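You operate a simulated robot arm through the tools that you are given. There is no shell and no other tool.

You run a simulated two-armed robot. Do the job below in one go: nothing can be reset, and whatever is moved stays where it is left.

Task
Brush the lint off the filter, refit it, then spin the load dry.
Fine: both bags are in the washer; put the pink brush back, wait for DONE. Set down upright: pink brush. What is to be rubbed or washed off counts as gone when no trace of it is left.

It is judged by the outcome, as a careful person would: the job done as asked, and still so three seconds after it is handed in. It fails if anything else is knocked over, pushed out of place, dropped, spilled or broken.

Robot
Two 7-joint arms with fingered hands on one trunk that stands fixed in place. Base frame: the origin is at the foot of the trunk, x ahead of it, y to its left, z up. Lengths are in m, angles in degrees, forces in N, time in s.
The left shoulder is at [0.07, 0.169, 1.268], the right one opposite. With the tool pointing down near the work surface each hand reaches from about 0.1 to 0.66 m from the base axis, measured 20 degrees to its own side. Payload 3.4 kg a hand.
Tool frame (each hand has its own): the origin (TCP) lies between the finger pads and is the grasp point; the fingertips stand 0.023 m ahead of it; z points along the fingers, y is the line along which they close. The gripper opens to 0.116 m; its body begins 0.065 m behind the TCP. The gripper is a hand of 4 fingers: y runs from the thumb to the fingers, the wrist lies at [0, 0, -0.211] in the tool frame, and closing takes about 1.5 s.
Orientation is that of the tool frame in the base frame, as a unit quaternion [x, y, z, w]. With the fingers straight down and closing along the base's y, the tool's x points along the base's -x, its y along +y and its z along -z.

Tools
- The arms move only by the tool play_rows. It takes "left_deltas", "right_deltas" or both (then of equal length, played together; a hand with none holds still); each is a list that holds one entry, the list of rows, each a list of 7 numbers: the shift along the base's x, y, z in m, then the turn, a rotation vector about the base's x, y, z in degrees, then the gripper command, from -1 (fully open) to 1 (shut), values between in proportion. In form: [[[tx, ty, tz, ax, ay, az, fingers], ...]]. A call has 1 to 20 rows; each row shifts and turns the commanded pose from where the row before left it. Rows are played at 5 a second. More than 0.05 m and 8.6 degrees between two rows, or a gripper value outside its range, and nothing of the call is played. A pose out of reach is approached as far as the arm can. The call stops where the force on the tool passes 90 N (or 10 N more than at its start, if that is more) or the arm is blocked; 0.2 s more then pass. The fingers move at their own pace (about 0.153 m/s each) and stop on an object; they squeeze with about 31 N. The grip force told is the motor's: it shows also when the fingers shut on nothing. Time passes only in rows, and 0.2 s behind the last, so rows that do not move let the fingers close. It gives the time, the measured TCP pose, the force on the tool (base axes), the opening and the grip force at its end, in the units of the frame above (readings bear some noise), with the torque about the TCP (base axes, N m) and any sound that the robot's microphone picked up.
- Cameras (640 x 400 px; columns grow to the right, rows downward): "scene" is now at [0.1093, -0.0557, 1.4798]; the picture's right is [-0.68, -0.74, 0.00], its down [-0.53, 0.49, -0.70] and it looks along [0.51, -0.47, -0.72] (base axes); focal length 327 px, centre (320, 200). "left" rides on the left gripper at [-0.069, 0.001, -0.09] in its tool frame; the picture's right is [-0.01, -1.00, 0.00], its down [0.79, -0.01, -0.61] and it looks along [0.61, -0.01, 0.79] (tool axes); focal length 251 px, centre (320, 200). "right" rides on the right gripper at [0.069, 0.001, -0.09] in its tool frame; the picture's right is [-0.01, 1.00, 0.00], its down [-0.79, -0.01, -0.61] and it looks along [-0.61, 0.00, 0.79] (tool axes); focal length 251 px, centre (320, 200). There is no depth. A picture from a camera that has moved, and an enlarged one, comes with that camera's place and axes in the base frame and with its lens.
- capture(camera): a new picture of that camera. No time passes.
- move_column(by): slides the trunk up (or, below 0, down) by that many m; the arms and the scene camera ride with it, the base frame stays. It gives what a move gives, with no picture.
- preshape(shape, hand): the hand has 4 fingers and takes this shape, open, in about a second: jaw (thumb against the fingers, like two jaws); tri (thumb and two fingers); tip (a fingertip pinch); poke (one finger out to press); point (the index stretched); flat (the hand flat); cup (the hand cupped); fist (a fist). The gripper value then closes the fingers along that shape, each until it touches; the sizes above hold for jaw. It gives what a move gives, with no picture.
- aim_head(pan, tilt): turns the head with the scene camera to pan (to the left, within 86 degrees either way) and tilt (down, from -29 to 69), counted from straight ahead of the robot. It gives what a move gives.
- close_up(camera, box): a new picture of the part [left, top, right, bottom] of that camera's present view, enlarged. No time passes.
- close_job(): hands the job in; it is judged then, once.

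Places have to be worked out from the pictures, the camera data and where the tool is seen. Open the grippers and draw the arms clear of the work before you hand the job in, unless the task says otherwise.

The tools are called after "Request:" as name(argument=value, ...) on one line, values as JSON. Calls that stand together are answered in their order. play_rows: Moves the arms, as the interface text tells. Its arguments: {"type":"object","properties":{"left_deltas":{"type":"array"},"right_deltas":{"type":"array"}},"required":[]} The other tools are called the same way: move_column (by) moves the trunk up or down; preshape (shape, hand) gives the hand a shape; aim_head (pan, tilt) turns the head that bears the scene camera; capture (camera) takes a picture; close_up (camera, box) takes an enlarged picture of a part of a camera's view; close_job () hands the job in.

At the start:

```text
time: 0.0
left_eef_pos: [0.4069, -0.0512, 1.2165]
left_tcp_rot: [0.0, 1.0, 0.0, 0.0]
left_contact_force: [0.2, -0.1, 0.0]
left_ft_torque: [-0.01, -0.01, -0.01]
left_grip_width: 0.1159
left_grasp_force: 0.0
left_shape: jaw
right_eef_pos: [0.2826, -0.3811, 1.1819]
right_tcp_rot: [0.001, 1.0, 0.0, 0.0]
right_contact_force: [-0.2, 0.4, 0.1]
right_ft_torque: [-0.01, -0.01, 0.03]
right_grip_width: 0.1159
right_grasp_force: 0.0
right_shape: jaw
trunk travel left (down, up): [-0.775, 0.165]
head pan, tilt (commanded): [-42.6, 45.8]
```

scene: 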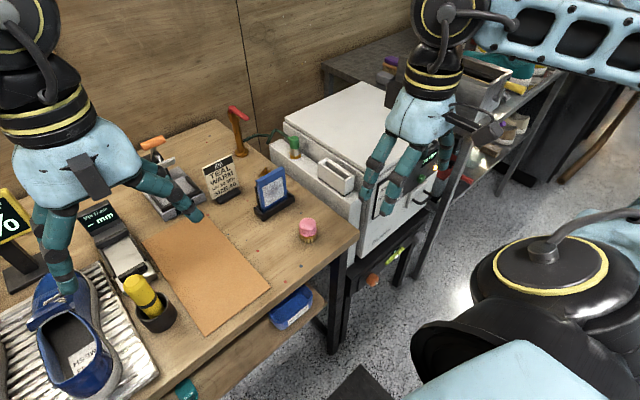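
right: 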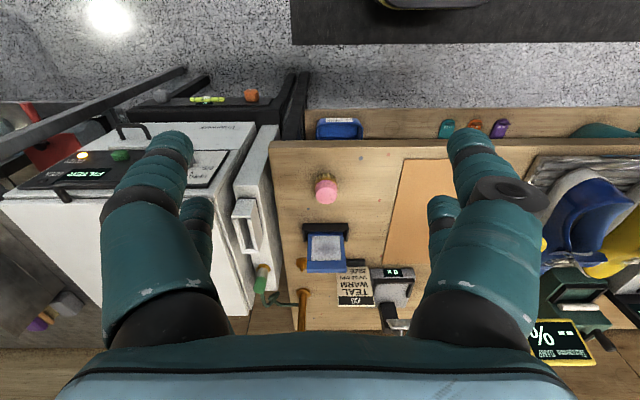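
left: 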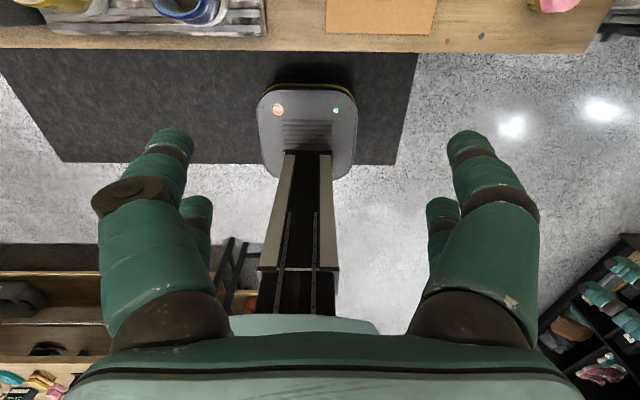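

The first pictures show a bench with signs, a pink-topped object and a washer to its right. I will look closer at the washer and the bench before moving anything.

Request:
close_up(camera="scene", box=[200, 80, 480, 255])

Request:
close_up(camera="right", box=[0, 80, 320, 280])

Request:
close_up(camera="right", box=[220, 120, 460, 270])

```text
2.29 times, centred on (340, 168) of scene
camera zoom: at [0.1093, -0.0557, 1.4798], right [-0.68, -0.74, 0.0], down [-0.53, 0.49, -0.7], along [0.51, -0.47, -0.72], focal length 747 px, centre (274, 274)
```

zoom: 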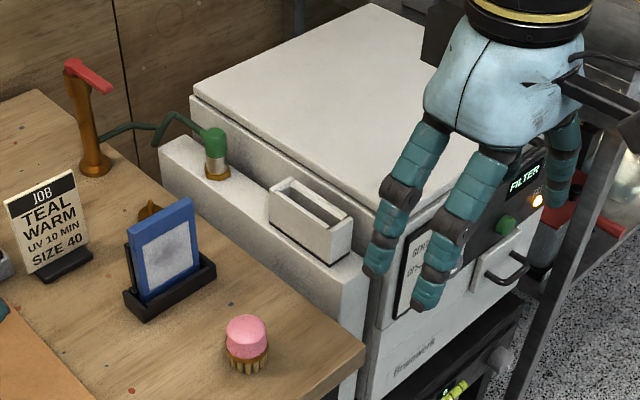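

```text
2.00 times, centred on (160, 180) of right
camera zoom: at [0.2119, -0.3809, 1.2706], right [0.01, 1.0, 0.0], down [0.79, -0.01, 0.61], along [0.61, 0.0, -0.79], focal length 503 px, centre (640, 240)
```

zoom: 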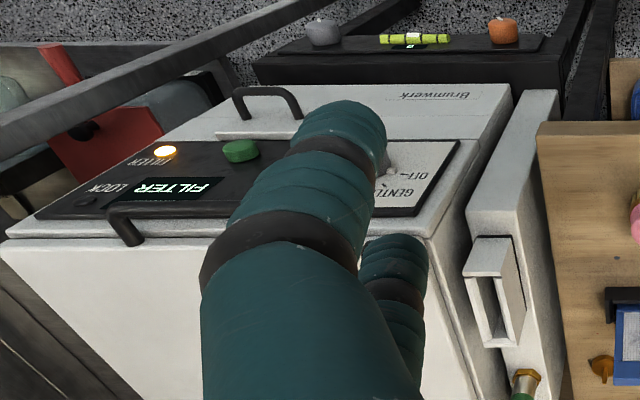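

```text
2.67 times, centred on (340, 195) of right
camera zoom: at [0.2119, -0.3809, 1.2706], right [0.01, 1.0, 0.0], down [0.79, -0.01, 0.61], along [0.61, 0.0, -0.79], focal length 670 px, centre (267, 213)
```

zoom: 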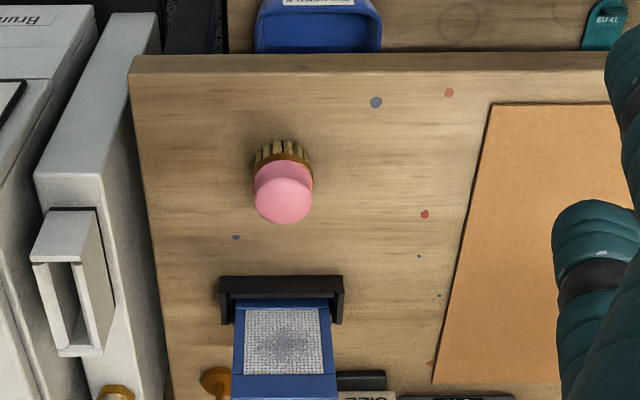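

The brush stands about [0.49, -0.37, 0.87], the filter sits lint-side up in a black stand behind it, and the washer is further to the right with its display reading FILTER. I'll turn the head toward the washer to see the panel and slot.

Request:
aim_head(pan=-65, tilt=40)

Request:
capture(camera="scene")

```text
time: 0.9
left_eef_pos: [0.4079, -0.0513, 1.2157]
left_tcp_rot: [-0.002, 1.0, 0.0, 0.0]
left_contact_force: [0.8, -0.7, -1.4]
left_ft_torque: [0.0, -0.01, -0.01]
left_grip_width: 0.1161
left_grasp_force: 0.1
left_shape: jaw
right_eef_pos: [0.2817, -0.3799, 1.1813]
right_tcp_rot: [0.0, 1.0, 0.0, 0.0]
right_contact_force: [0.0, -1.5, -0.2]
right_ft_torque: [0.01, -0.04, -0.02]
right_grip_width: 0.1157
right_grasp_force: 0.0
right_shape: jaw
trunk travel left (down, up): [-0.775, 0.165]
head pan, tilt (commanded): [-65.0, 40.0]
```

```text
taken
camera scene: at [0.0859, -0.078, 1.4881], right [-0.91, -0.42, 0.0], down [-0.27, 0.58, -0.77], along [0.32, -0.69, -0.64], focal length 327 px, centre (320, 200)
```

scene: 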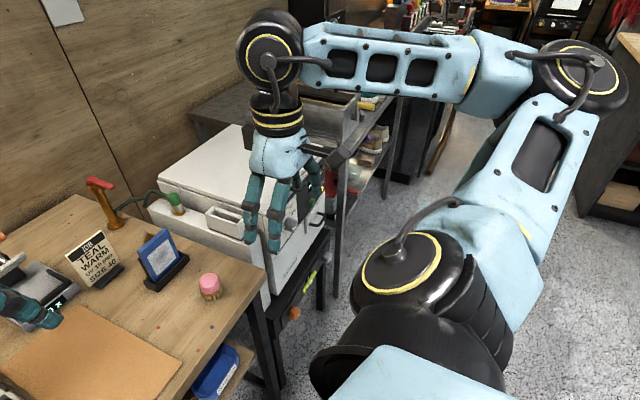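

The right hand blocks the washer panel, so I'll shift the left hand away to the left. The right hand goes to the right, high above the washer, for a look from its own camera.

Request:
play_rows(left_deltas=[[[0, 0.04, 0, 0, 0, 0, -1], [0, 0.04, 0, 0, 0, 0, -1], [0, 0.04, 0, 0, 0, 0, -1], [0, 0.04, 0, 0, 0, 0, -1], [0, 0.04, 0, 0, 0, 0, -1], [0, 0.04, 0, 0, 0, 0, -1]]], right_deltas=[[[0, -0.04, 0.02, 0, 0, 0, -1], [0, -0.04, 0.02, 0, 0, 0, -1], [0, -0.04, 0, 0, 0, 0, -1], [0, -0.04, 0, 0, 0, 0, -1], [0, -0.04, 0, 0, 0, 0, -1], [0, -0.04, 0, 0, 0, 0, -1]]])

Request:
capture(camera="right")

Request:
capture(camera="scene")

```text
time: 2.3
left_eef_pos: [0.4076, 0.1895, 1.2155]
left_tcp_rot: [0.0, 1.0, 0.0, 0.0]
left_contact_force: [0.2, -0.5, -0.5]
left_ft_torque: [-0.02, 0.02, -0.03]
left_grip_width: 0.1159
left_grasp_force: 0.1
left_shape: jaw
right_eef_pos: [0.281, -0.6201, 1.2247]
right_tcp_rot: [0.0, 1.0, -0.001, 0.0]
right_contact_force: [0.2, 0.4, -0.2]
right_ft_torque: [-0.01, 0.0, 0.0]
right_grip_width: 0.1158
right_grasp_force: 0.0
right_shape: jaw
trunk travel left (down, up): [-0.775, 0.165]
head pan, tilt (commanded): [-65.0, 40.0]
```

```text
taken
camera right: at [0.2109, -0.6216, 1.3129], right [0.01, 1.0, 0.0], down [0.8, -0.01, 0.61], along [0.61, -0.01, -0.8], focal length 251 px, centre (320, 200)
```

right: 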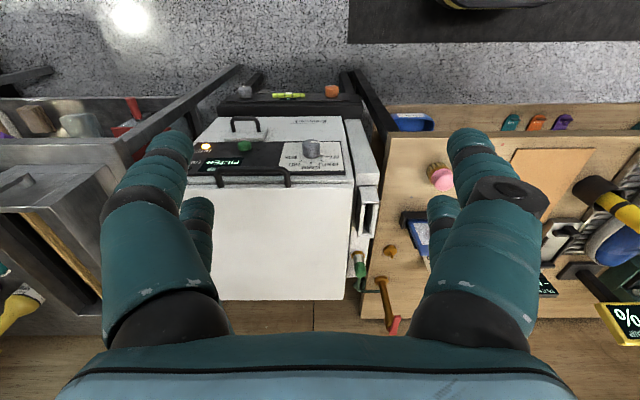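

```text
taken
camera scene: at [0.086, -0.0777, 1.4882], right [-0.91, -0.42, 0.0], down [-0.27, 0.58, -0.77], along [0.32, -0.69, -0.64], focal length 327 px, centre (320, 200)
```

scene: 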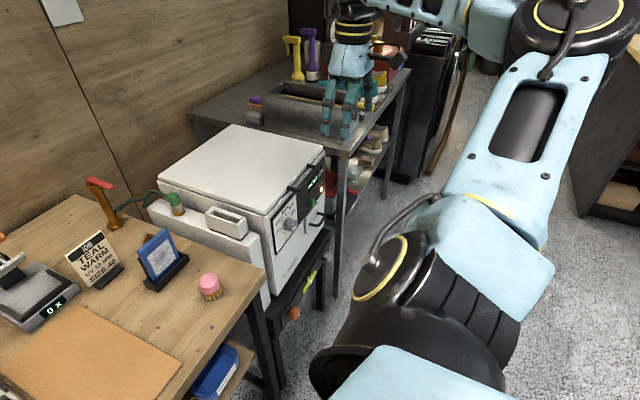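

Now the washer is in clear view from both cameras; I'll enlarge its panel and the slot.

Request:
close_up(camera="right", box=[180, 70, 400, 208])

Request:
close_up(camera="scene", box=[140, 120, 340, 245])

Request:
close_up(camera="right", box=[320, 120, 480, 330])

```text
2.90 times, centred on (290, 139) of right
camera zoom: at [0.2109, -0.6216, 1.3129], right [0.01, 1.0, 0.0], down [0.8, -0.01, 0.61], along [0.61, -0.01, -0.8], focal length 729 px, centre (407, 377)
```

zoom: 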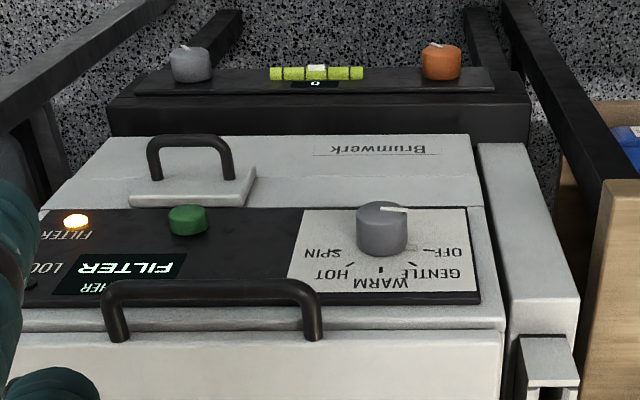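

```text
3.20 times, centred on (240, 182) of scene
camera zoom: at [0.086, -0.0777, 1.4882], right [-0.91, -0.42, 0.0], down [-0.27, 0.58, -0.77], along [0.32, -0.69, -0.64], focal length 1045 px, centre (576, 256)
```

zoom: 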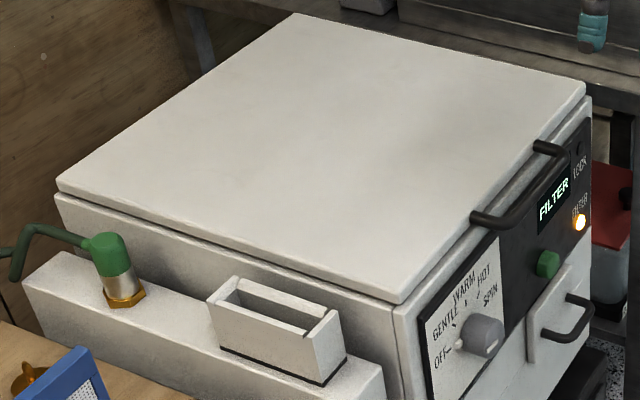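

```text
1.90 times, centred on (400, 225) of right
camera zoom: at [0.2109, -0.6216, 1.3129], right [0.01, 1.0, 0.0], down [0.8, -0.01, 0.61], along [0.61, -0.01, -0.8], focal length 479 px, centre (168, 152)
```

zoom: 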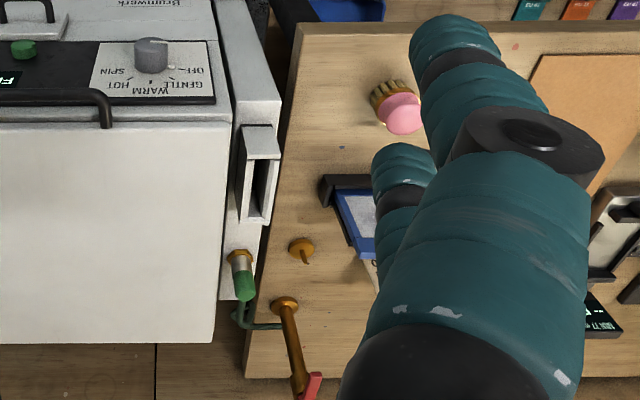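

From two-view estimates, the dial is at about [0.44, -0.64, 0.84] on a front panel facing the robot. The slot opening is about [0.56, -0.53, 0.92] and the filter about [0.62, -0.37, 0.91]. I'll bring the right hand camera closer to the filter and brush to refine these.

Request:
play_rows(right_deltas=[[[0.01, 0.04, 0, 0, 0, 0, -1], [0.01, 0.04, 0, 0, 0, 0, -1], [0.01, 0.04, 0, 0, 0, 0, -1], [0.01, 0.04, 0, 0, 0, 0, -1], [0.01, 0.04, 0, 0, 0, 0, -1], [0.01, 0.04, -0.02, 0, 0, 0, -1], [0.01, 0.01, -0.04, 0, 0, 0, -1], [0.01, 0, -0.04, 0, 0, 0, -1]]])

Request:
capture(camera="right")

Request:
close_up(camera="right", box=[240, 130, 440, 330])

Request:
capture(camera="scene")

```text
time: 4.1
left_eef_pos: [0.4087, 0.188, 1.2154]
left_tcp_rot: [-0.001, 1.0, 0.0, 0.0]
left_contact_force: [-0.3, 0.3, -0.3]
left_ft_torque: [0.0, 0.01, 0.02]
left_grip_width: 0.1159
left_grasp_force: 0.0
left_shape: jaw
right_eef_pos: [0.3625, -0.3691, 1.119]
right_tcp_rot: [0.001, 1.0, 0.001, 0.0]
right_contact_force: [0.7, 0.2, -0.5]
right_ft_torque: [0.01, -0.02, -0.02]
right_grip_width: 0.116
right_grasp_force: 0.0
right_shape: jaw
trunk travel left (down, up): [-0.775, 0.165]
head pan, tilt (commanded): [-65.0, 40.0]
```

```text
taken
camera right: at [0.2927, -0.3708, 1.208], right [0.01, 1.0, 0.0], down [0.8, -0.01, 0.61], along [0.61, 0.0, -0.8], focal length 251 px, centre (320, 200)
```

right: 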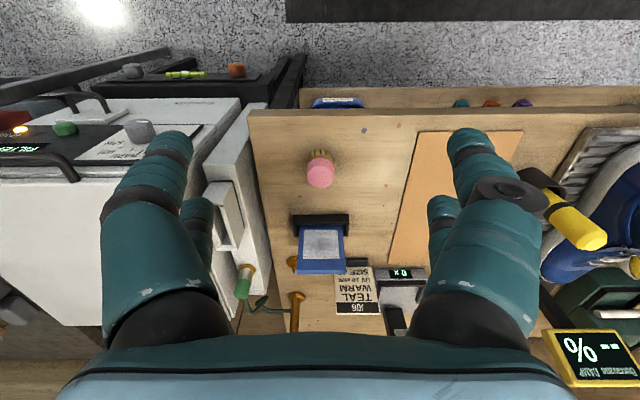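

```text
2.00 times, centred on (340, 230) of right
camera zoom: at [0.2927, -0.3708, 1.208], right [0.01, 1.0, 0.0], down [0.8, -0.01, 0.61], along [0.61, 0.0, -0.8], focal length 503 px, centre (280, 140)
```

zoom: 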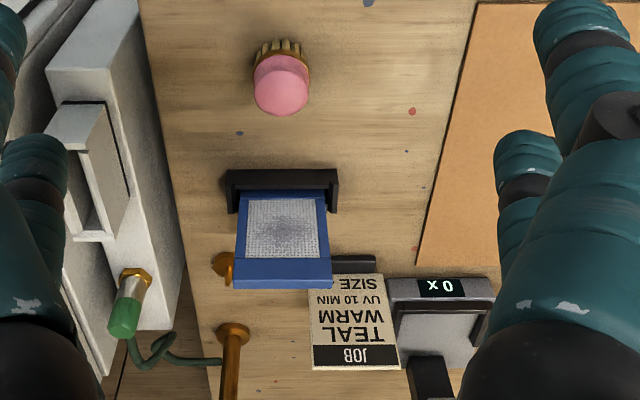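

```text
taken
camera scene: at [0.0874, -0.0789, 1.488], right [-0.91, -0.42, 0.0], down [-0.27, 0.58, -0.77], along [0.32, -0.69, -0.64], focal length 327 px, centre (320, 200)
```

scene: 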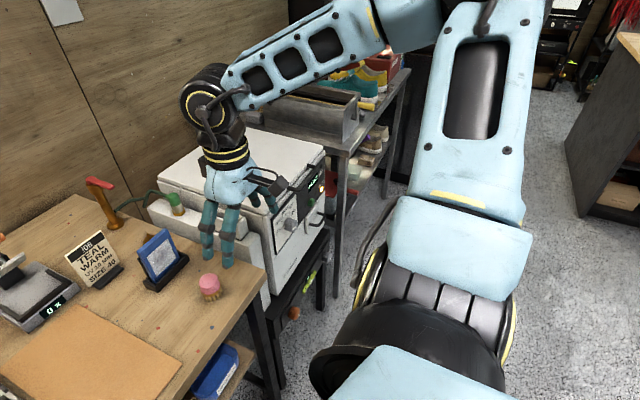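

The filter stands in its black stand with a patch of grey lint on the mesh facing me, and the bench top is about z = 0.83. I'll zoom in on the filter and brush with the scene camera to judge the tilt and how much room there is.

Request:
close_up(camera="scene", box=[130, 215, 250, 310])

Request:
aim_head(pan=-30, tilt=45)

Request:
capture(camera="scene")

```text
4.21 times, centred on (190, 262) of scene
camera zoom: at [0.0874, -0.0789, 1.488], right [-0.91, -0.42, 0.0], down [-0.27, 0.58, -0.77], along [0.32, -0.69, -0.64], focal length 1376 px, centre (867, -63)
```

zoom: 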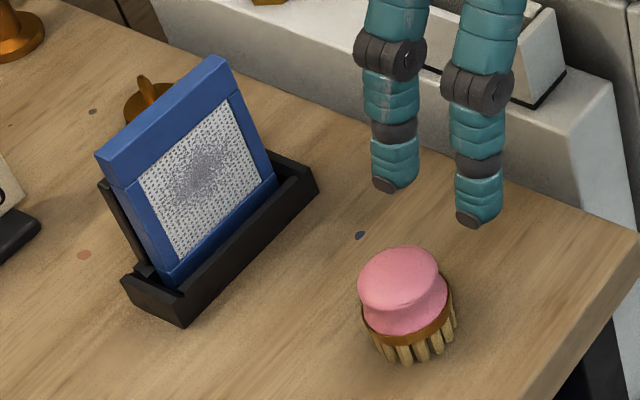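

```text
time: 5.1
left_eef_pos: [0.4069, 0.1878, 1.2157]
left_tcp_rot: [-0.001, 1.0, 0.001, 0.0]
left_contact_force: [-0.7, -0.6, -0.5]
left_ft_torque: [0.0, -0.02, -0.03]
left_grip_width: 0.1158
left_grasp_force: 0.0
left_shape: jaw
right_eef_pos: [0.3613, -0.3689, 1.1203]
right_tcp_rot: [0.0, 1.0, 0.0, 0.0]
right_contact_force: [0.2, -0.5, 0.5]
right_ft_torque: [-0.02, -0.02, 0.01]
right_grip_width: 0.1161
right_grasp_force: 0.0
right_shape: jaw
trunk travel left (down, up): [-0.775, 0.165]
head pan, tilt (commanded): [-30.0, 45.0]
```

```text
taken
camera scene: at [0.1202, -0.0417, 1.4809], right [-0.5, -0.87, 0.0], down [-0.61, 0.35, -0.71], along [0.61, -0.35, -0.71], focal length 327 px, centre (320, 200)
```

scene: 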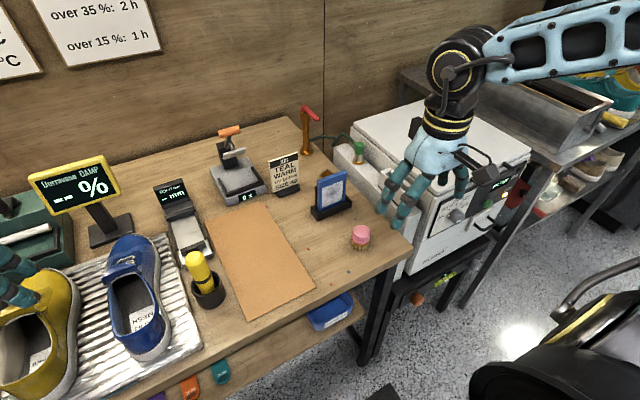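

The filter stands practically vertical, mesh facing me at about x = 0.63. The brush has a waisted pink cap on a wood base. I need the fingers closing along x, both for brushing with the hand level and for pinching the filter. So I'll test turning the right hand -90° about the vertical here in free air.

Request:
play_rows(right_deltas=[[[0, 0, 0, 0, 0, -8.2, -1], [0, 0, 0, 0, 0, -8.2, -1], [0, 0, 0, 0, 0, -8.2, -1], [0, 0, 0, 0, 0, -8.2, -1], [0, 0, 0, 0, 0, -8.2, -1], [0, 0, 0, 0, 0, -8.2, -1], [0, 0, 0, 0, 0, -8.2, -1], [0, 0, 0, 0, 0, -8.2, -1], [0, 0, 0, 0, 0, -8.2, -1], [0, 0, 0, 0, 0, -8.2, -1], [0, 0, 0, 0, 0, -8.0, -1]]])

Request:
capture(camera="scene")

Request:
capture(camera="right")

```text
time: 7.5
left_eef_pos: [0.4094, 0.1871, 1.216]
left_tcp_rot: [0.0, 1.0, 0.001, -0.002]
left_contact_force: [0.0, 0.3, -0.5]
left_ft_torque: [-0.06, -0.03, 0.01]
left_grip_width: 0.1158
left_grasp_force: 0.1
left_shape: jaw
right_eef_pos: [0.3686, -0.4401, 1.1185]
right_tcp_rot: [0.704, 0.71, 0.005, -0.005]
right_contact_force: [-0.6, -1.0, -0.1]
right_ft_torque: [0.04, 0.03, -0.03]
right_grip_width: 0.1159
right_grasp_force: 0.0
right_shape: jaw
right hand out of reach, approached as far as the arm can: row 10, 11
trunk travel left (down, up): [-0.775, 0.165]
head pan, tilt (commanded): [-30.0, 45.0]
```

```text
taken
camera scene: at [0.1209, -0.043, 1.4808], right [-0.5, -0.87, 0.0], down [-0.61, 0.35, -0.71], along [0.61, -0.35, -0.71], focal length 327 px, centre (320, 200)
```

scene: 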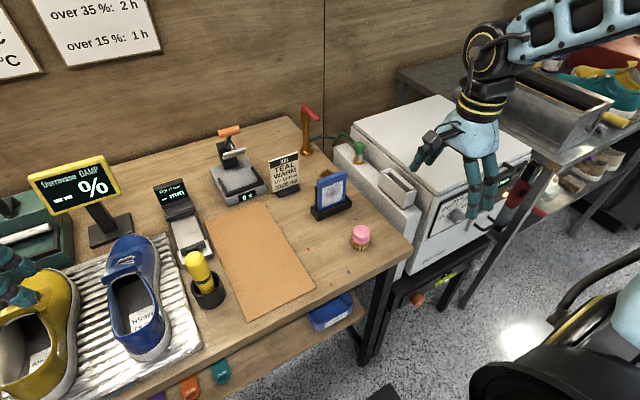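

```text
taken
camera right: at [0.3674, -0.3736, 1.2085], right [1.0, 0.0, 0.0], down [0.0, -0.8, 0.59], along [0.0, -0.59, -0.8], focal length 251 px, centre (320, 200)
```

right: 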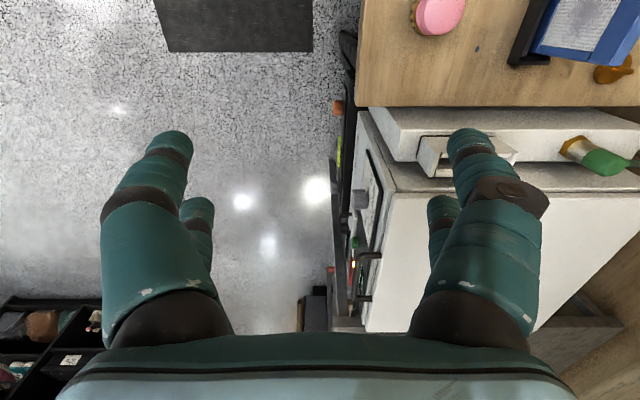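

A yaw of -90° runs into the arm's limit and drags the hand sideways. I'll go back and try the other direction instead.

Request:
play_rows(right_deltas=[[[0, 0, 0, 0, 0, 8.2, -1], [0, 0, 0, 0, 0, 8.2, -1], [0, 0, 0, 0, 0, 8.2, -1], [0, 0, 0, 0, 0, 8.2, -1], [0, 0, 0, 0, 0, 8.2, -1], [0, 0, 0, 0, 0, 8.2, -1], [0, 0, 0, 0, 0, 8.2, -1], [0, 0, 0, 0, 0, 8.2, -1], [0, 0, 0, 0, 0, 8.2, -1], [0, 0, 0, 0, 0, 8.2, -1], [0, 0, 0, 0, 0, 8.0, -1]]])

Request:
play_rows(right_deltas=[[[0, 0, 0, 0, 0, 8.2, -1], [0, 0, 0, 0, 0, 8.2, -1], [0, 0, 0, 0, 0, 8.2, -1], [0, 0, 0, 0, 0, 8.2, -1], [0, 0, 0, 0, 0, 8.2, -1], [0, 0, 0, 0, 0, 8.2, -1], [0, 0, 0, 0, 0, 8.2, -1], [0, 0, 0, 0, 0, 8.2, -1], [0, 0, 0, 0, 0, 8.2, -1], [0, 0, 0, 0, 0, 8.2, -1], [0, 0, 0, 0, 0, 8.0, -1]]])

Request:
capture(camera="scene")

Request:
capture(camera="right")

```text
time: 9.9
left_eef_pos: [0.4069, 0.1874, 1.2165]
left_tcp_rot: [-0.001, 1.0, 0.001, 0.0]
left_contact_force: [-0.5, 0.3, 0.6]
left_ft_torque: [-0.02, -0.01, -0.01]
left_grip_width: 0.1157
left_grasp_force: 0.1
left_shape: jaw
right_eef_pos: [0.3677, -0.4382, 1.1197]
right_tcp_rot: [-0.001, 1.0, 0.0, 0.001]
right_contact_force: [-0.4, 0.4, 1.2]
right_ft_torque: [0.01, 0.02, -0.04]
right_grip_width: 0.1159
right_grasp_force: 0.0
right_shape: jaw
trunk travel left (down, up): [-0.775, 0.165]
head pan, tilt (commanded): [-30.0, 45.0]
```

```text
time: 12.3
left_eef_pos: [0.4082, 0.1865, 1.2154]
left_tcp_rot: [-0.001, 1.0, 0.0, 0.0]
left_contact_force: [0.1, 0.3, -1.1]
left_ft_torque: [0.0, 0.0, 0.04]
left_grip_width: 0.1161
left_grasp_force: 0.2
left_shape: jaw
right_eef_pos: [0.3683, -0.4386, 1.1193]
right_tcp_rot: [0.708, -0.706, 0.0, 0.0]
right_contact_force: [0.2, -0.6, 0.2]
right_ft_torque: [-0.01, -0.01, 0.0]
right_grip_width: 0.1157
right_grasp_force: 0.1
right_shape: jaw
trunk travel left (down, up): [-0.775, 0.165]
head pan, tilt (commanded): [-30.0, 45.0]
```

```text
taken
camera scene: at [0.1203, -0.0418, 1.4809], right [-0.5, -0.87, 0.0], down [-0.61, 0.35, -0.71], along [0.61, -0.35, -0.71], focal length 327 px, centre (320, 200)
```

scene: 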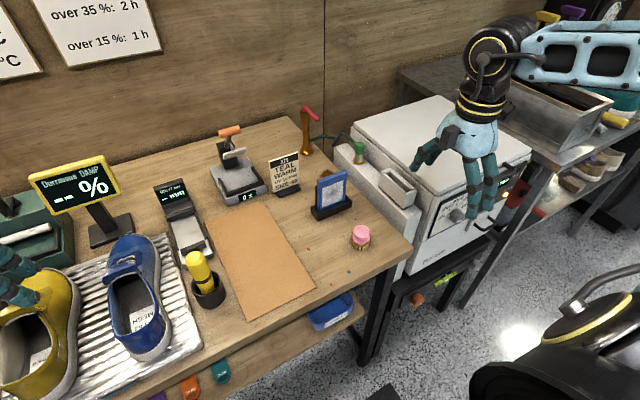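

```text
taken
camera right: at [0.3664, -0.5085, 1.2079], right [-1.0, 0.01, 0.0], down [0.0, 0.79, 0.61], along [0.0, 0.61, -0.79], focal length 251 px, centre (320, 200)
```

right: 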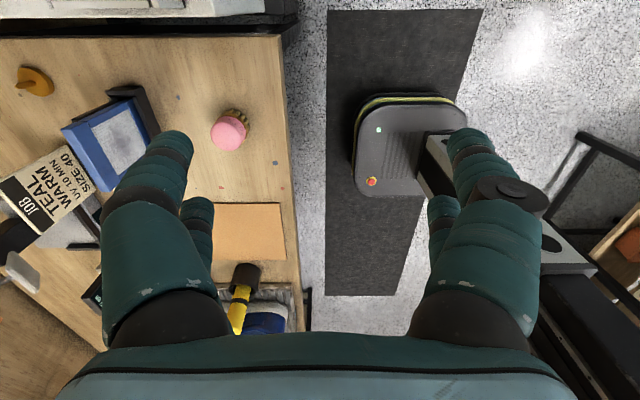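

Yaw +90° is reached cleanly. I'll zoom on the slot and on the filter to check for any keying or rim details before planning the insertion.

Request:
close_up(camera="scene", box=[320, 130, 440, 230])

Request:
close_up(camera="scene", box=[290, 155, 390, 260])

Request:
close_up(camera="right", box=[40, 70, 260, 210])

```text
4.00 times, centred on (380, 180) of scene
camera zoom: at [0.1203, -0.0418, 1.4809], right [-0.5, -0.87, 0.0], down [-0.61, 0.35, -0.71], along [0.61, -0.35, -0.71], focal length 1307 px, centre (80, 280)
```

zoom: 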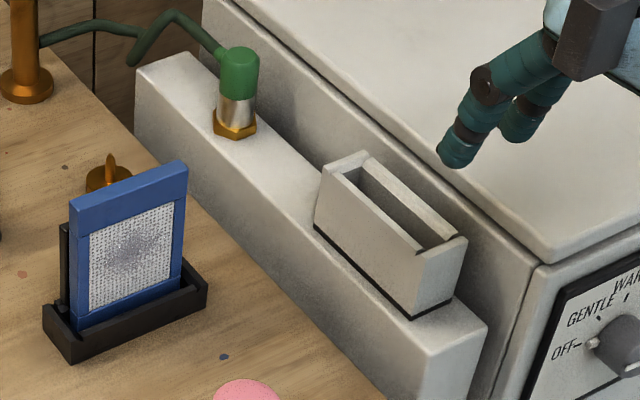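

```text
3.81 times, centred on (340, 208) of scene
camera zoom: at [0.1203, -0.0418, 1.4809], right [-0.5, -0.87, 0.0], down [-0.61, 0.35, -0.71], along [0.61, -0.35, -0.71], focal length 1244 px, centre (244, 171)
```

zoom: 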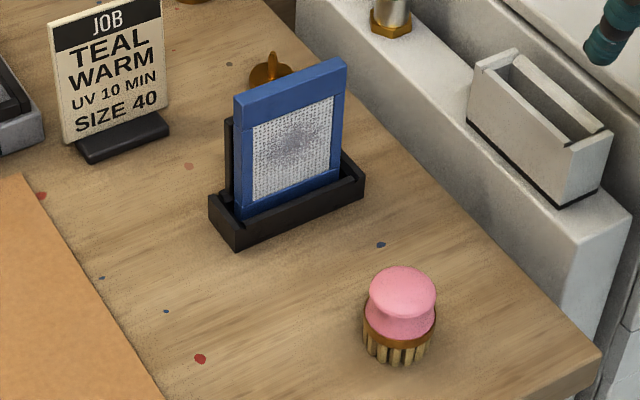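

```text
2.86 times, centred on (150, 140) of right
camera zoom: at [0.3664, -0.5085, 1.2079], right [-1.0, 0.01, 0.0], down [0.0, 0.79, 0.61], along [0.0, 0.61, -0.79], focal length 718 px, centre (806, 371)
```

zoom: 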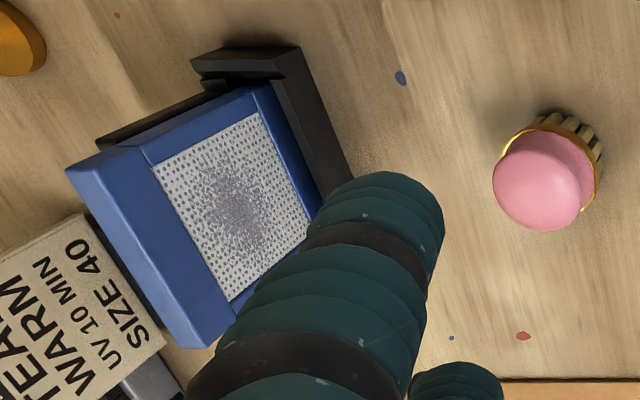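

The slot is a plain rectangular box with no obvious key, and the brush runs from z ≈ 0.83 to 0.876 at about [0.494, -0.368]. Before picking it up, I'll check in free air that the hand can be pitched level toward +x, as brushing will need.

Request:
play_rows(right_deltas=[[[0.01, 0.007, 0, 0, -8, 0, -1], [0.01, 0.007, 0, 0, -8, 0, -1], [0.01, 0.007, 0, 0, -8, 0, -1], [0.01, 0.007, 0, 0, -8, 0, -1], [0.01, 0.007, 0, 0, -8, 0, -1], [0.01, 0.007, 0, 0, -8, 0, -1], [0.01, 0.007, 0, 0, -8, 0, -1], [0.01, 0.007, 0, 0, -8, 0, -1], [0.01, 0.007, 0, 0, -8, 0, -1], [0.01, 0.007, 0, 0, -8, 0, -1]]])

Request:
capture(camera="scene")

Request:
capture(camera="right")

```text
time: 14.5
left_eef_pos: [0.4058, 0.188, 1.2159]
left_tcp_rot: [-0.001, 1.0, 0.0, 0.0]
left_contact_force: [-0.4, -0.2, 0.4]
left_ft_torque: [-0.01, -0.02, -0.01]
left_grip_width: 0.1157
left_grasp_force: 0.2
left_shape: jaw
right_eef_pos: [0.4573, -0.3871, 1.1211]
right_tcp_rot: [-0.552, 0.565, -0.445, 0.422]
right_contact_force: [0.5, -0.2, -0.7]
right_ft_torque: [-0.01, 0.05, -0.01]
right_grip_width: 0.1159
right_grasp_force: 0.1
right_shape: jaw
right hand out of reach, approached as far as the arm can: row 9
trunk travel left (down, up): [-0.775, 0.165]
head pan, tilt (commanded): [-30.0, 45.0]
```

```text
taken
camera scene: at [0.1193, -0.0422, 1.4811], right [-0.5, -0.87, 0.0], down [-0.61, 0.35, -0.71], along [0.61, -0.35, -0.71], focal length 327 px, centre (320, 200)
```

scene: 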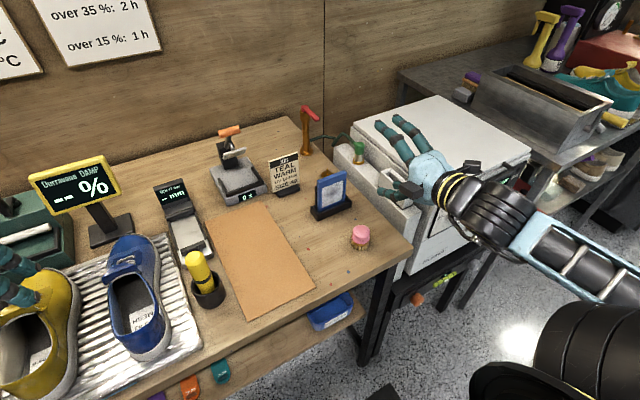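

```text
taken
camera right: at [0.3649, -0.4541, 1.1413], right [-0.24, 0.0, -0.97], down [-0.56, 0.82, 0.14], along [0.79, 0.58, -0.2], focal length 251 px, centre (320, 200)
```

right: 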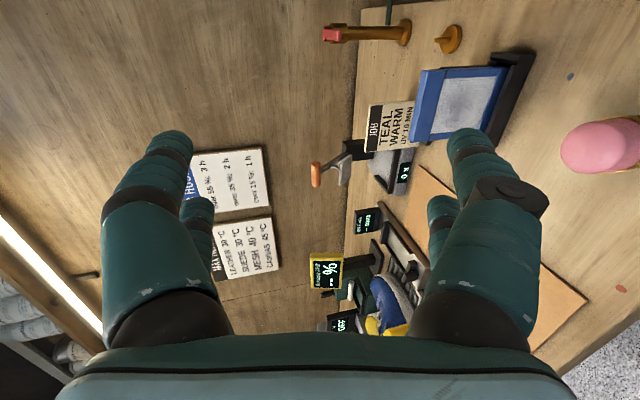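

The level pose is nearly reached, with the fingers pointing 14° below horizontal, which is good enough for brushing. Now I'll swing the hand back to pointing down and move over the brush at about [0.494, -0.368], staying at z = 1.0.

Request:
play_rows(right_deltas=[[[0.004, 0.002, -0.013, 0, 8.4, 0, -1], [0.004, 0.002, -0.013, 0, 8.4, 0, -1], [0.004, 0.002, -0.013, 0, 8.4, 0, -1], [0.004, 0.002, -0.013, 0, 8.4, 0, -1], [0.004, 0.002, -0.013, 0, 8.4, 0, -1], [0.004, 0.002, -0.013, 0, 8.4, 0, -1], [0.004, 0.002, -0.013, 0, 8.4, 0, -1], [0.004, 0.002, -0.013, 0, 8.4, 0, -1], [0.004, 0.003, -0.013, 0, 8.4, 0, -1], [0, 0, 0, 2.1, 0, 0, -1]]])

Request:
capture(camera="right")

Request:
capture(camera="scene")

```text
time: 16.7
left_eef_pos: [0.407, 0.1875, 1.2164]
left_tcp_rot: [-0.001, 1.0, -0.001, 0.0]
left_contact_force: [-0.3, 0.3, -1.3]
left_ft_torque: [0.01, 0.0, -0.01]
left_grip_width: 0.1157
left_grasp_force: 0.0
left_shape: jaw
right_eef_pos: [0.4928, -0.3687, 1.0026]
right_tcp_rot: [0.708, -0.706, 0.0, -0.003]
right_contact_force: [-0.1, -0.1, -0.6]
right_ft_torque: [0.0, 0.01, 0.04]
right_grip_width: 0.1161
right_grasp_force: 0.1
right_shape: jaw
trunk travel left (down, up): [-0.775, 0.165]
head pan, tilt (commanded): [-30.0, 45.0]
```

```text
taken
camera right: at [0.4899, -0.4391, 1.0912], right [-1.0, 0.01, 0.0], down [0.0, 0.79, 0.61], along [0.01, 0.61, -0.79], focal length 251 px, centre (320, 200)
```

right: 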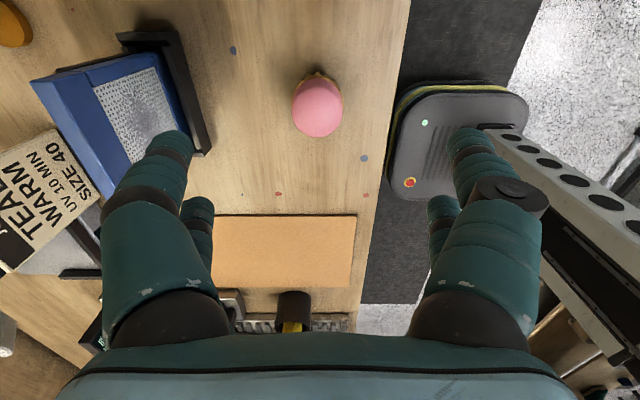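

```text
taken
camera scene: at [0.1194, -0.0421, 1.481], right [-0.5, -0.87, 0.0], down [-0.61, 0.35, -0.71], along [0.61, -0.35, -0.71], focal length 327 px, centre (320, 200)
```

scene: 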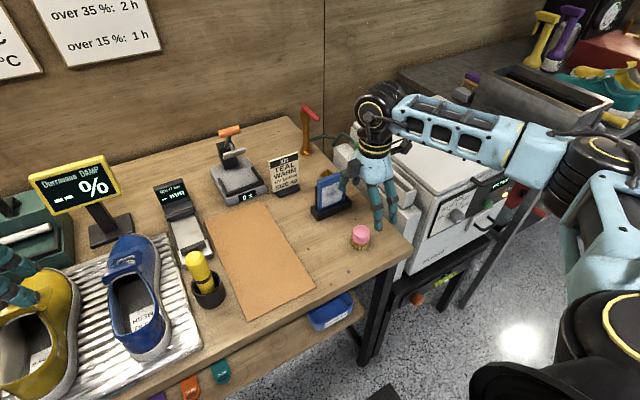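

The brush sits almost centred between the fingers, at about [0.494, -0.370]. I'll narrow the fingers a little and descend to TCP z ≈ 0.868 so the tips sit just above the bristles.

Request:
play_rows(right_deltas=[[[0.001, -0.001, -0.02, 0, 0, 0, -0.4], [0, 0, -0.03, 0, 0, 0, -0.4], [0, 0, -0.03, 0, 0, 0, -0.4], [0, 0, -0.03, 0, 0, 0, -0.4], [0, 0, -0.02, 0, 0, 0, -0.4], [0, 0, -0.005, 0, 0, 0, -0.4], [0, 0, 0, 0, 0, 0, -0.4]]])

Request:
capture(camera="right")

Request:
close_up(camera="scene", box=[290, 150, 430, 270])

```text
time: 18.3
left_eef_pos: [0.4078, 0.188, 1.216]
left_tcp_rot: [-0.001, 1.0, 0.001, 0.0]
left_contact_force: [-0.5, 0.7, -0.4]
left_ft_torque: [0.01, 0.05, 0.0]
left_grip_width: 0.1158
left_grasp_force: 0.1
left_shape: jaw
right_eef_pos: [0.4945, -0.3707, 0.8675]
right_tcp_rot: [0.708, -0.706, 0.002, -0.003]
right_contact_force: [-0.3, 0.5, -1.2]
right_ft_torque: [0.02, -0.03, -0.02]
right_grip_width: 0.0814
right_grasp_force: 0.1
right_shape: jaw
trunk travel left (down, up): [-0.775, 0.165]
head pan, tilt (commanded): [-30.0, 45.0]
```

```text
taken
camera right: at [0.4923, -0.4398, 0.9559], right [-1.0, 0.01, 0.0], down [0.0, 0.79, 0.61], along [0.01, 0.61, -0.79], focal length 251 px, centre (320, 200)
```

right: 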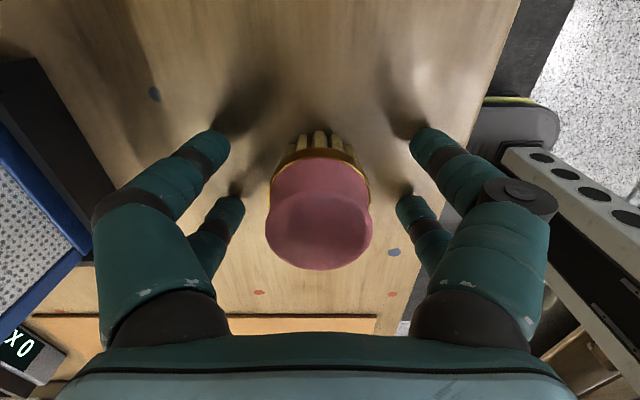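

```text
3.33 times, centred on (360, 210) of scene
camera zoom: at [0.1205, -0.0416, 1.4809], right [-0.5, -0.87, 0.0], down [-0.61, 0.35, -0.71], along [0.61, -0.35, -0.71], focal length 1089 px, centre (187, 167)
```

zoom: 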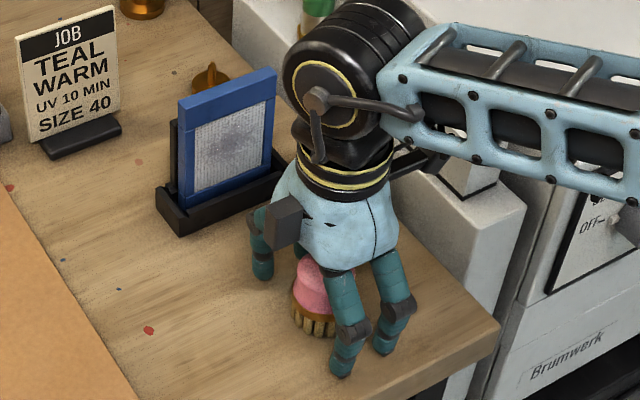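

The TCP is centred on the brush, with the fingertips just above the bristles and no contact. I'll close the fingers on the pink cap.

Request:
play_rows(right_deltas=[[[0, 0, 0, 0, 0, 0, 0.0], [0, 0, 0, 0, 0, 0, 0.4], [0, 0, 0, 0, 0, 0, 0.8], [0, 0, 0, 0, 0, 0, 1], [0, 0, 0, 0, 0, 0, 1], [0, 0, 0, 0, 0, 0, 1], [0, 0, 0, 0, 0, 0, 1], [0, 0, 0, 0, 0, 0, 1]]])

Request:
capture(camera="right")

```text
time: 20.1
left_eef_pos: [0.4077, 0.1881, 1.2159]
left_tcp_rot: [-0.001, 1.0, 0.0, -0.001]
left_contact_force: [0.2, -0.8, -0.4]
left_ft_torque: [0.02, -0.03, -0.04]
left_grip_width: 0.1156
left_grasp_force: 0.0
left_shape: jaw
right_eef_pos: [0.4936, -0.3693, 0.8674]
right_tcp_rot: [0.708, -0.706, 0.002, -0.002]
right_contact_force: [0.1, 0.6, -0.3]
right_ft_torque: [0.04, -0.01, 0.03]
right_grip_width: 0.021
right_grasp_force: 31.4
right_shape: jaw
trunk travel left (down, up): [-0.775, 0.165]
head pan, tilt (commanded): [-30.0, 45.0]
```

```text
taken
camera right: at [0.4924, -0.4399, 0.9561], right [-1.0, 0.01, 0.0], down [0.0, 0.79, 0.61], along [0.01, 0.61, -0.79], focal length 251 px, centre (320, 200)
```

right: 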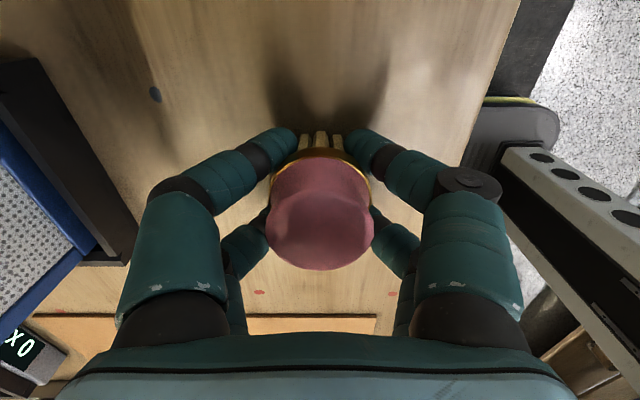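

The fingers have closed around the brush's waist with 31 N, and the gap reads 0.021 m. I'll lift it straight up and check that it comes along level.

Request:
play_rows(right_deltas=[[[0, 0, 0.01, 0, 0, 0, 1], [0, 0, 0.02, 0, 0, 0, 1], [0, 0, 0.03, 0, 0, 0, 1], [0, 0, 0.03, 0, 0, 0, 1], [0, 0, 0.03, 0, 0, 0, 1], [0, 0, 0.02, 0, 0, 0, 1]]])

Request:
capture(camera="right")

Request:
close_up(camera="scene", box=[290, 130, 430, 270])

```text
time: 21.5
left_eef_pos: [0.4082, 0.1894, 1.2146]
left_tcp_rot: [0.0, 1.0, 0.001, 0.0]
left_contact_force: [0.0, -1.2, 0.0]
left_ft_torque: [0.0, -0.02, -0.01]
left_grip_width: 0.116
left_grasp_force: 0.1
left_shape: jaw
right_eef_pos: [0.4952, -0.3713, 1.0067]
right_tcp_rot: [0.708, -0.706, 0.001, -0.001]
right_contact_force: [-0.6, -1.3, -1.0]
right_ft_torque: [0.0, 0.01, 0.02]
right_grip_width: 0.0208
right_grasp_force: 30.8
right_shape: jaw
trunk travel left (down, up): [-0.775, 0.165]
head pan, tilt (commanded): [-30.0, 45.0]
```

```text
taken
camera right: at [0.4928, -0.4402, 1.096], right [-1.0, 0.01, 0.0], down [0.0, 0.79, 0.61], along [0.01, 0.61, -0.79], focal length 251 px, centre (320, 200)
```

right: 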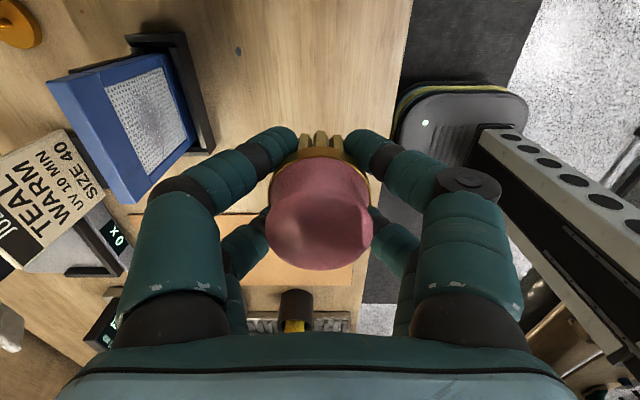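

```text
2.86 times, centred on (360, 200) of scene
camera zoom: at [0.1204, -0.0415, 1.4809], right [-0.5, -0.87, 0.0], down [-0.61, 0.35, -0.71], along [0.61, -0.35, -0.71], focal length 933 px, centre (206, 200)
```

zoom: 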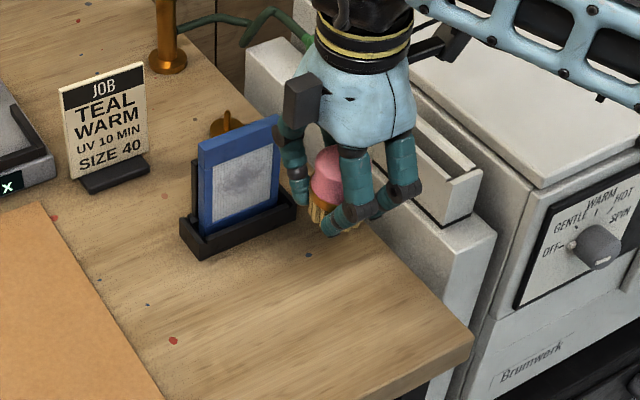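

The brush is held firmly, with bristle ends about 0.0375 m ahead of the TCP. Now I'll pitch the hand toward level at a safe height in front of the filter.

Request:
play_rows(right_deltas=[[[-0.003, 0, 0, 0, -8, 0, 1], [-0.003, 0, 0, 0, -8, 0, 1], [-0.003, 0, 0, 0, -8, 0, 1], [-0.003, 0, -0.004, 0, -8, 0, 1], [-0.003, 0, -0.006, 0, -8, 0, 1], [-0.002, 0, -0.008, 0, -8, 0, 1], [0, 0, -0.008, 0, -8, 0, 1], [0, 0, -0.008, 0, -8, 0, 1], [0, 0, -0.008, 0, -8, 0, 1], [0, 0, -0.008, 0, -8, 0, 1]]])

Request:
capture(camera="right")

Request:
capture(camera="scene")

```text
time: 23.7
left_eef_pos: [0.4067, 0.1883, 1.2162]
left_tcp_rot: [-0.001, 1.0, 0.0, 0.001]
left_contact_force: [-0.6, 0.7, -0.5]
left_ft_torque: [0.01, -0.04, -0.04]
left_grip_width: 0.1162
left_grasp_force: 0.1
left_shape: jaw
right_eef_pos: [0.4768, -0.3691, 0.9915]
right_tcp_rot: [0.647, -0.644, 0.289, -0.289]
right_contact_force: [-0.6, 0.6, -1.1]
right_ft_torque: [0.01, 0.02, -0.01]
right_grip_width: 0.0202
right_grasp_force: 31.2
right_shape: jaw
right hand out of reach, approached as far as the arm can: row 7, 8, 9, 10
trunk travel left (down, up): [-0.775, 0.165]
head pan, tilt (commanded): [-30.0, 45.0]
```

```text
taken
camera right: at [0.4082, -0.4401, 1.0494], right [-0.67, 0.01, -0.75], down [-0.45, 0.79, 0.41], along [0.59, 0.61, -0.53], focal length 251 px, centre (320, 200)
```

right: 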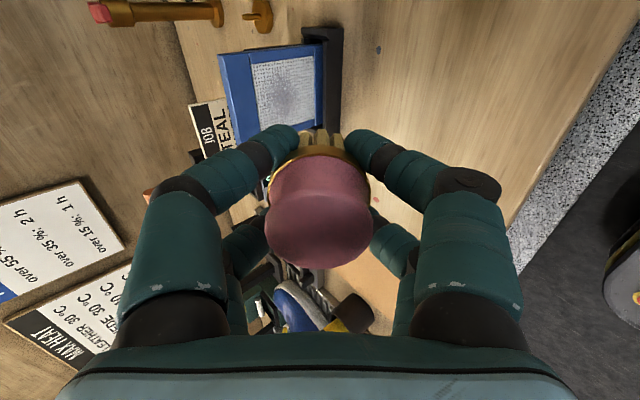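

```text
taken
camera scene: at [0.1205, -0.0417, 1.4809], right [-0.5, -0.87, 0.0], down [-0.61, 0.35, -0.71], along [0.61, -0.35, -0.71], focal length 327 px, centre (320, 200)
```

scene: 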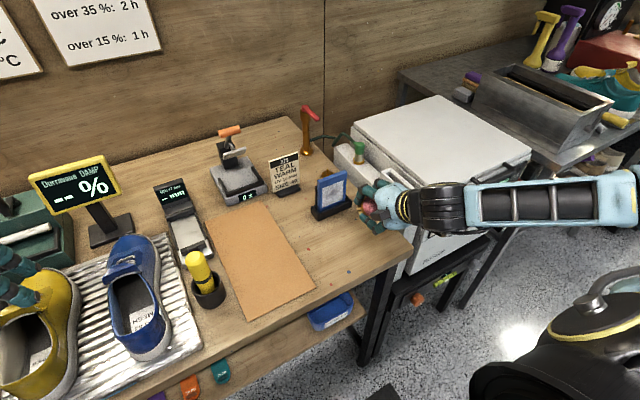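

The pitch stops at 48° because the arm slopes down too steeply. Lowering the trunk will let the forearm come in level. First I'll lift both hands so they stay clear of the bench when they ride down with the trunk.

Request:
play_rows(left_deltas=[[[0, 0.0, 0.03, 0, 0, 0, -1], [0, 0.0, 0.03, 0, 0, 0, -1], [0, 0.0, 0.03, 0, 0, 0, -1], [0, 0.0, 0.03, 0, 0, 0, -1], [0, 0.0, 0.03, 0, 0, 0, -1], [0, 0.0, 0.03, 0, 0, 0, -1], [0, 0, 0.02, 0, 0, 0, -1]]], right_deltas=[[[-0.01, 0, 0.03, 0, 0, 0, 1], [-0.01, 0, 0.03, 0, 0, 0, 1], [-0.01, 0, 0.03, 0, 0, 0, 1], [-0.01, 0, 0.03, 0, 0, 0, 1], [-0.01, 0, 0.03, 0, 0, 0, 1], [-0.02, 0, 0.03, 0, 0, 0, 1], [-0.02, 0, 0.02, 0, 0, 0, 1]]])

Request:
capture(camera="scene")

Request:
capture(camera="left")

```text
time: 25.3
left_eef_pos: [0.405, 0.1884, 1.417]
left_tcp_rot: [0.0, 1.0, 0.0, 0.001]
left_contact_force: [0.4, 0.0, -0.2]
left_ft_torque: [-0.02, 0.0, 0.0]
left_grip_width: 0.1158
left_grasp_force: 0.1
left_shape: jaw
right_eef_pos: [0.3986, -0.3799, 1.197]
right_tcp_rot: [0.648, -0.643, 0.288, -0.29]
right_contact_force: [0.0, -0.4, -1.0]
right_ft_torque: [-0.03, 0.01, 0.01]
right_grip_width: 0.0193
right_grasp_force: 30.8
right_shape: jaw
right hand out of reach, approached as far as the arm can: row 6, 7
trunk travel left (down, up): [-0.775, 0.165]
head pan, tilt (commanded): [-30.0, 45.0]
```

```text
taken
camera scene: at [0.1185, -0.042, 1.481], right [-0.5, -0.87, 0.0], down [-0.61, 0.35, -0.71], along [0.61, -0.35, -0.71], focal length 327 px, centre (320, 200)
```

scene: 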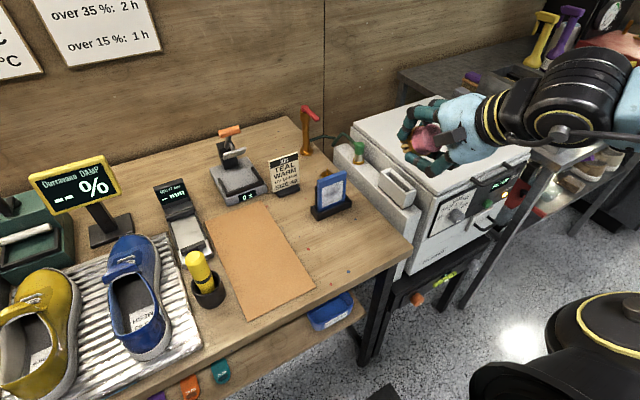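

```text
taken
camera left: at [0.4733, 0.1891, 1.507], right [0.01, -1.0, 0.0], down [-0.8, -0.01, 0.61], along [-0.61, -0.01, -0.8], focal length 251 px, centre (320, 200)
```

left: 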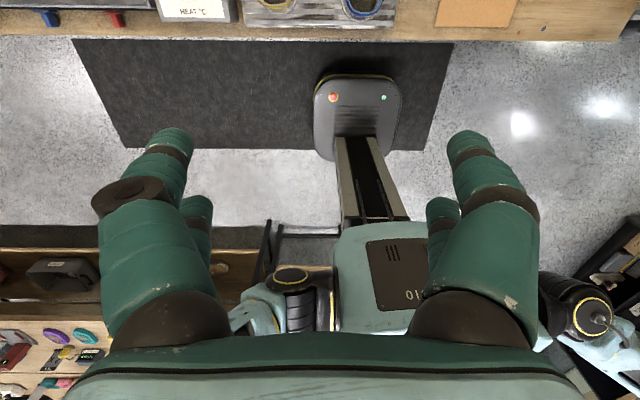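

The right hand stopped at [0.40, -0.38, 1.20], clear of the bench. Before lowering the trunk, I'll look to the left to be sure the left elbow has nothing beneath it.

Request:
aim_head(pan=80, tilt=40)

Request:
capture(camera="scene")

Request:
aim_head(pan=-85, tilt=45)

Request:
capture(camera="scene")

```text
time: 27.1
left_eef_pos: [0.4071, 0.1887, 1.4171]
left_tcp_rot: [0.0, 1.0, 0.001, 0.001]
left_contact_force: [-0.2, 0.0, 0.1]
left_ft_torque: [-0.01, -0.02, 0.02]
left_grip_width: 0.1158
left_grasp_force: 0.0
left_shape: jaw
right_eef_pos: [0.3995, -0.3813, 1.1952]
right_tcp_rot: [0.646, -0.645, 0.288, -0.289]
right_contact_force: [-0.6, 0.3, -1.1]
right_ft_torque: [0.01, -0.02, 0.0]
right_grip_width: 0.0195
right_grasp_force: 31.5
right_shape: jaw
trunk travel left (down, up): [-0.775, 0.165]
head pan, tilt (commanded): [80.0, 40.0]
```

```text
taken
camera scene: at [0.0647, 0.0826, 1.4882], right [0.98, -0.17, 0.0], down [-0.11, -0.63, -0.77], along [0.13, 0.75, -0.64], focal length 327 px, centre (320, 200)
```

scene: 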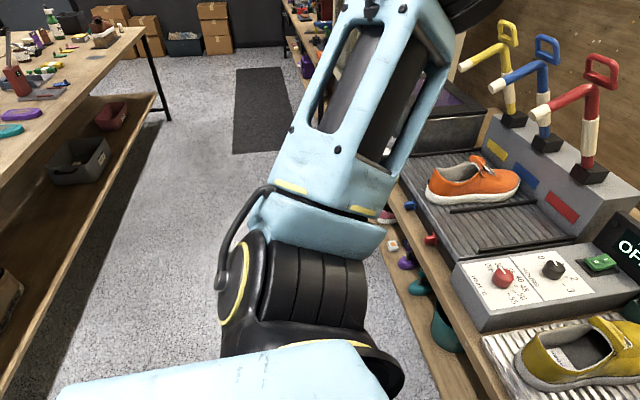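

```text
time: 29.7
left_eef_pos: [0.4072, 0.1884, 1.4157]
left_tcp_rot: [-0.001, 1.0, 0.0, 0.0]
left_contact_force: [-0.3, 0.0, -0.1]
left_ft_torque: [0.0, -0.01, 0.0]
left_grip_width: 0.116
left_grasp_force: 0.0
left_shape: jaw
right_eef_pos: [0.3999, -0.3805, 1.1949]
right_tcp_rot: [0.647, -0.645, 0.288, -0.289]
right_contact_force: [-0.4, -0.8, -0.6]
right_ft_torque: [-0.04, 0.01, -0.02]
right_grip_width: 0.0197
right_grasp_force: 30.8
right_shape: jaw
trunk travel left (down, up): [-0.775, 0.165]
head pan, tilt (commanded): [-85.0, 45.0]
```

```text
taken
camera scene: at [0.0571, -0.0821, 1.4809], right [-1.0, -0.09, 0.0], down [-0.06, 0.7, -0.71], along [0.06, -0.7, -0.71], focal length 327 px, centre (320, 200)
```

scene: 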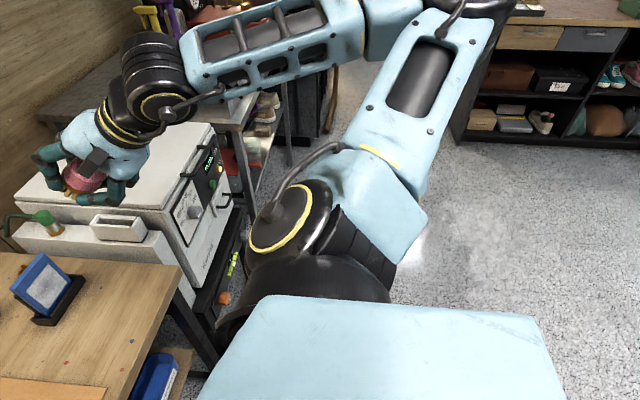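

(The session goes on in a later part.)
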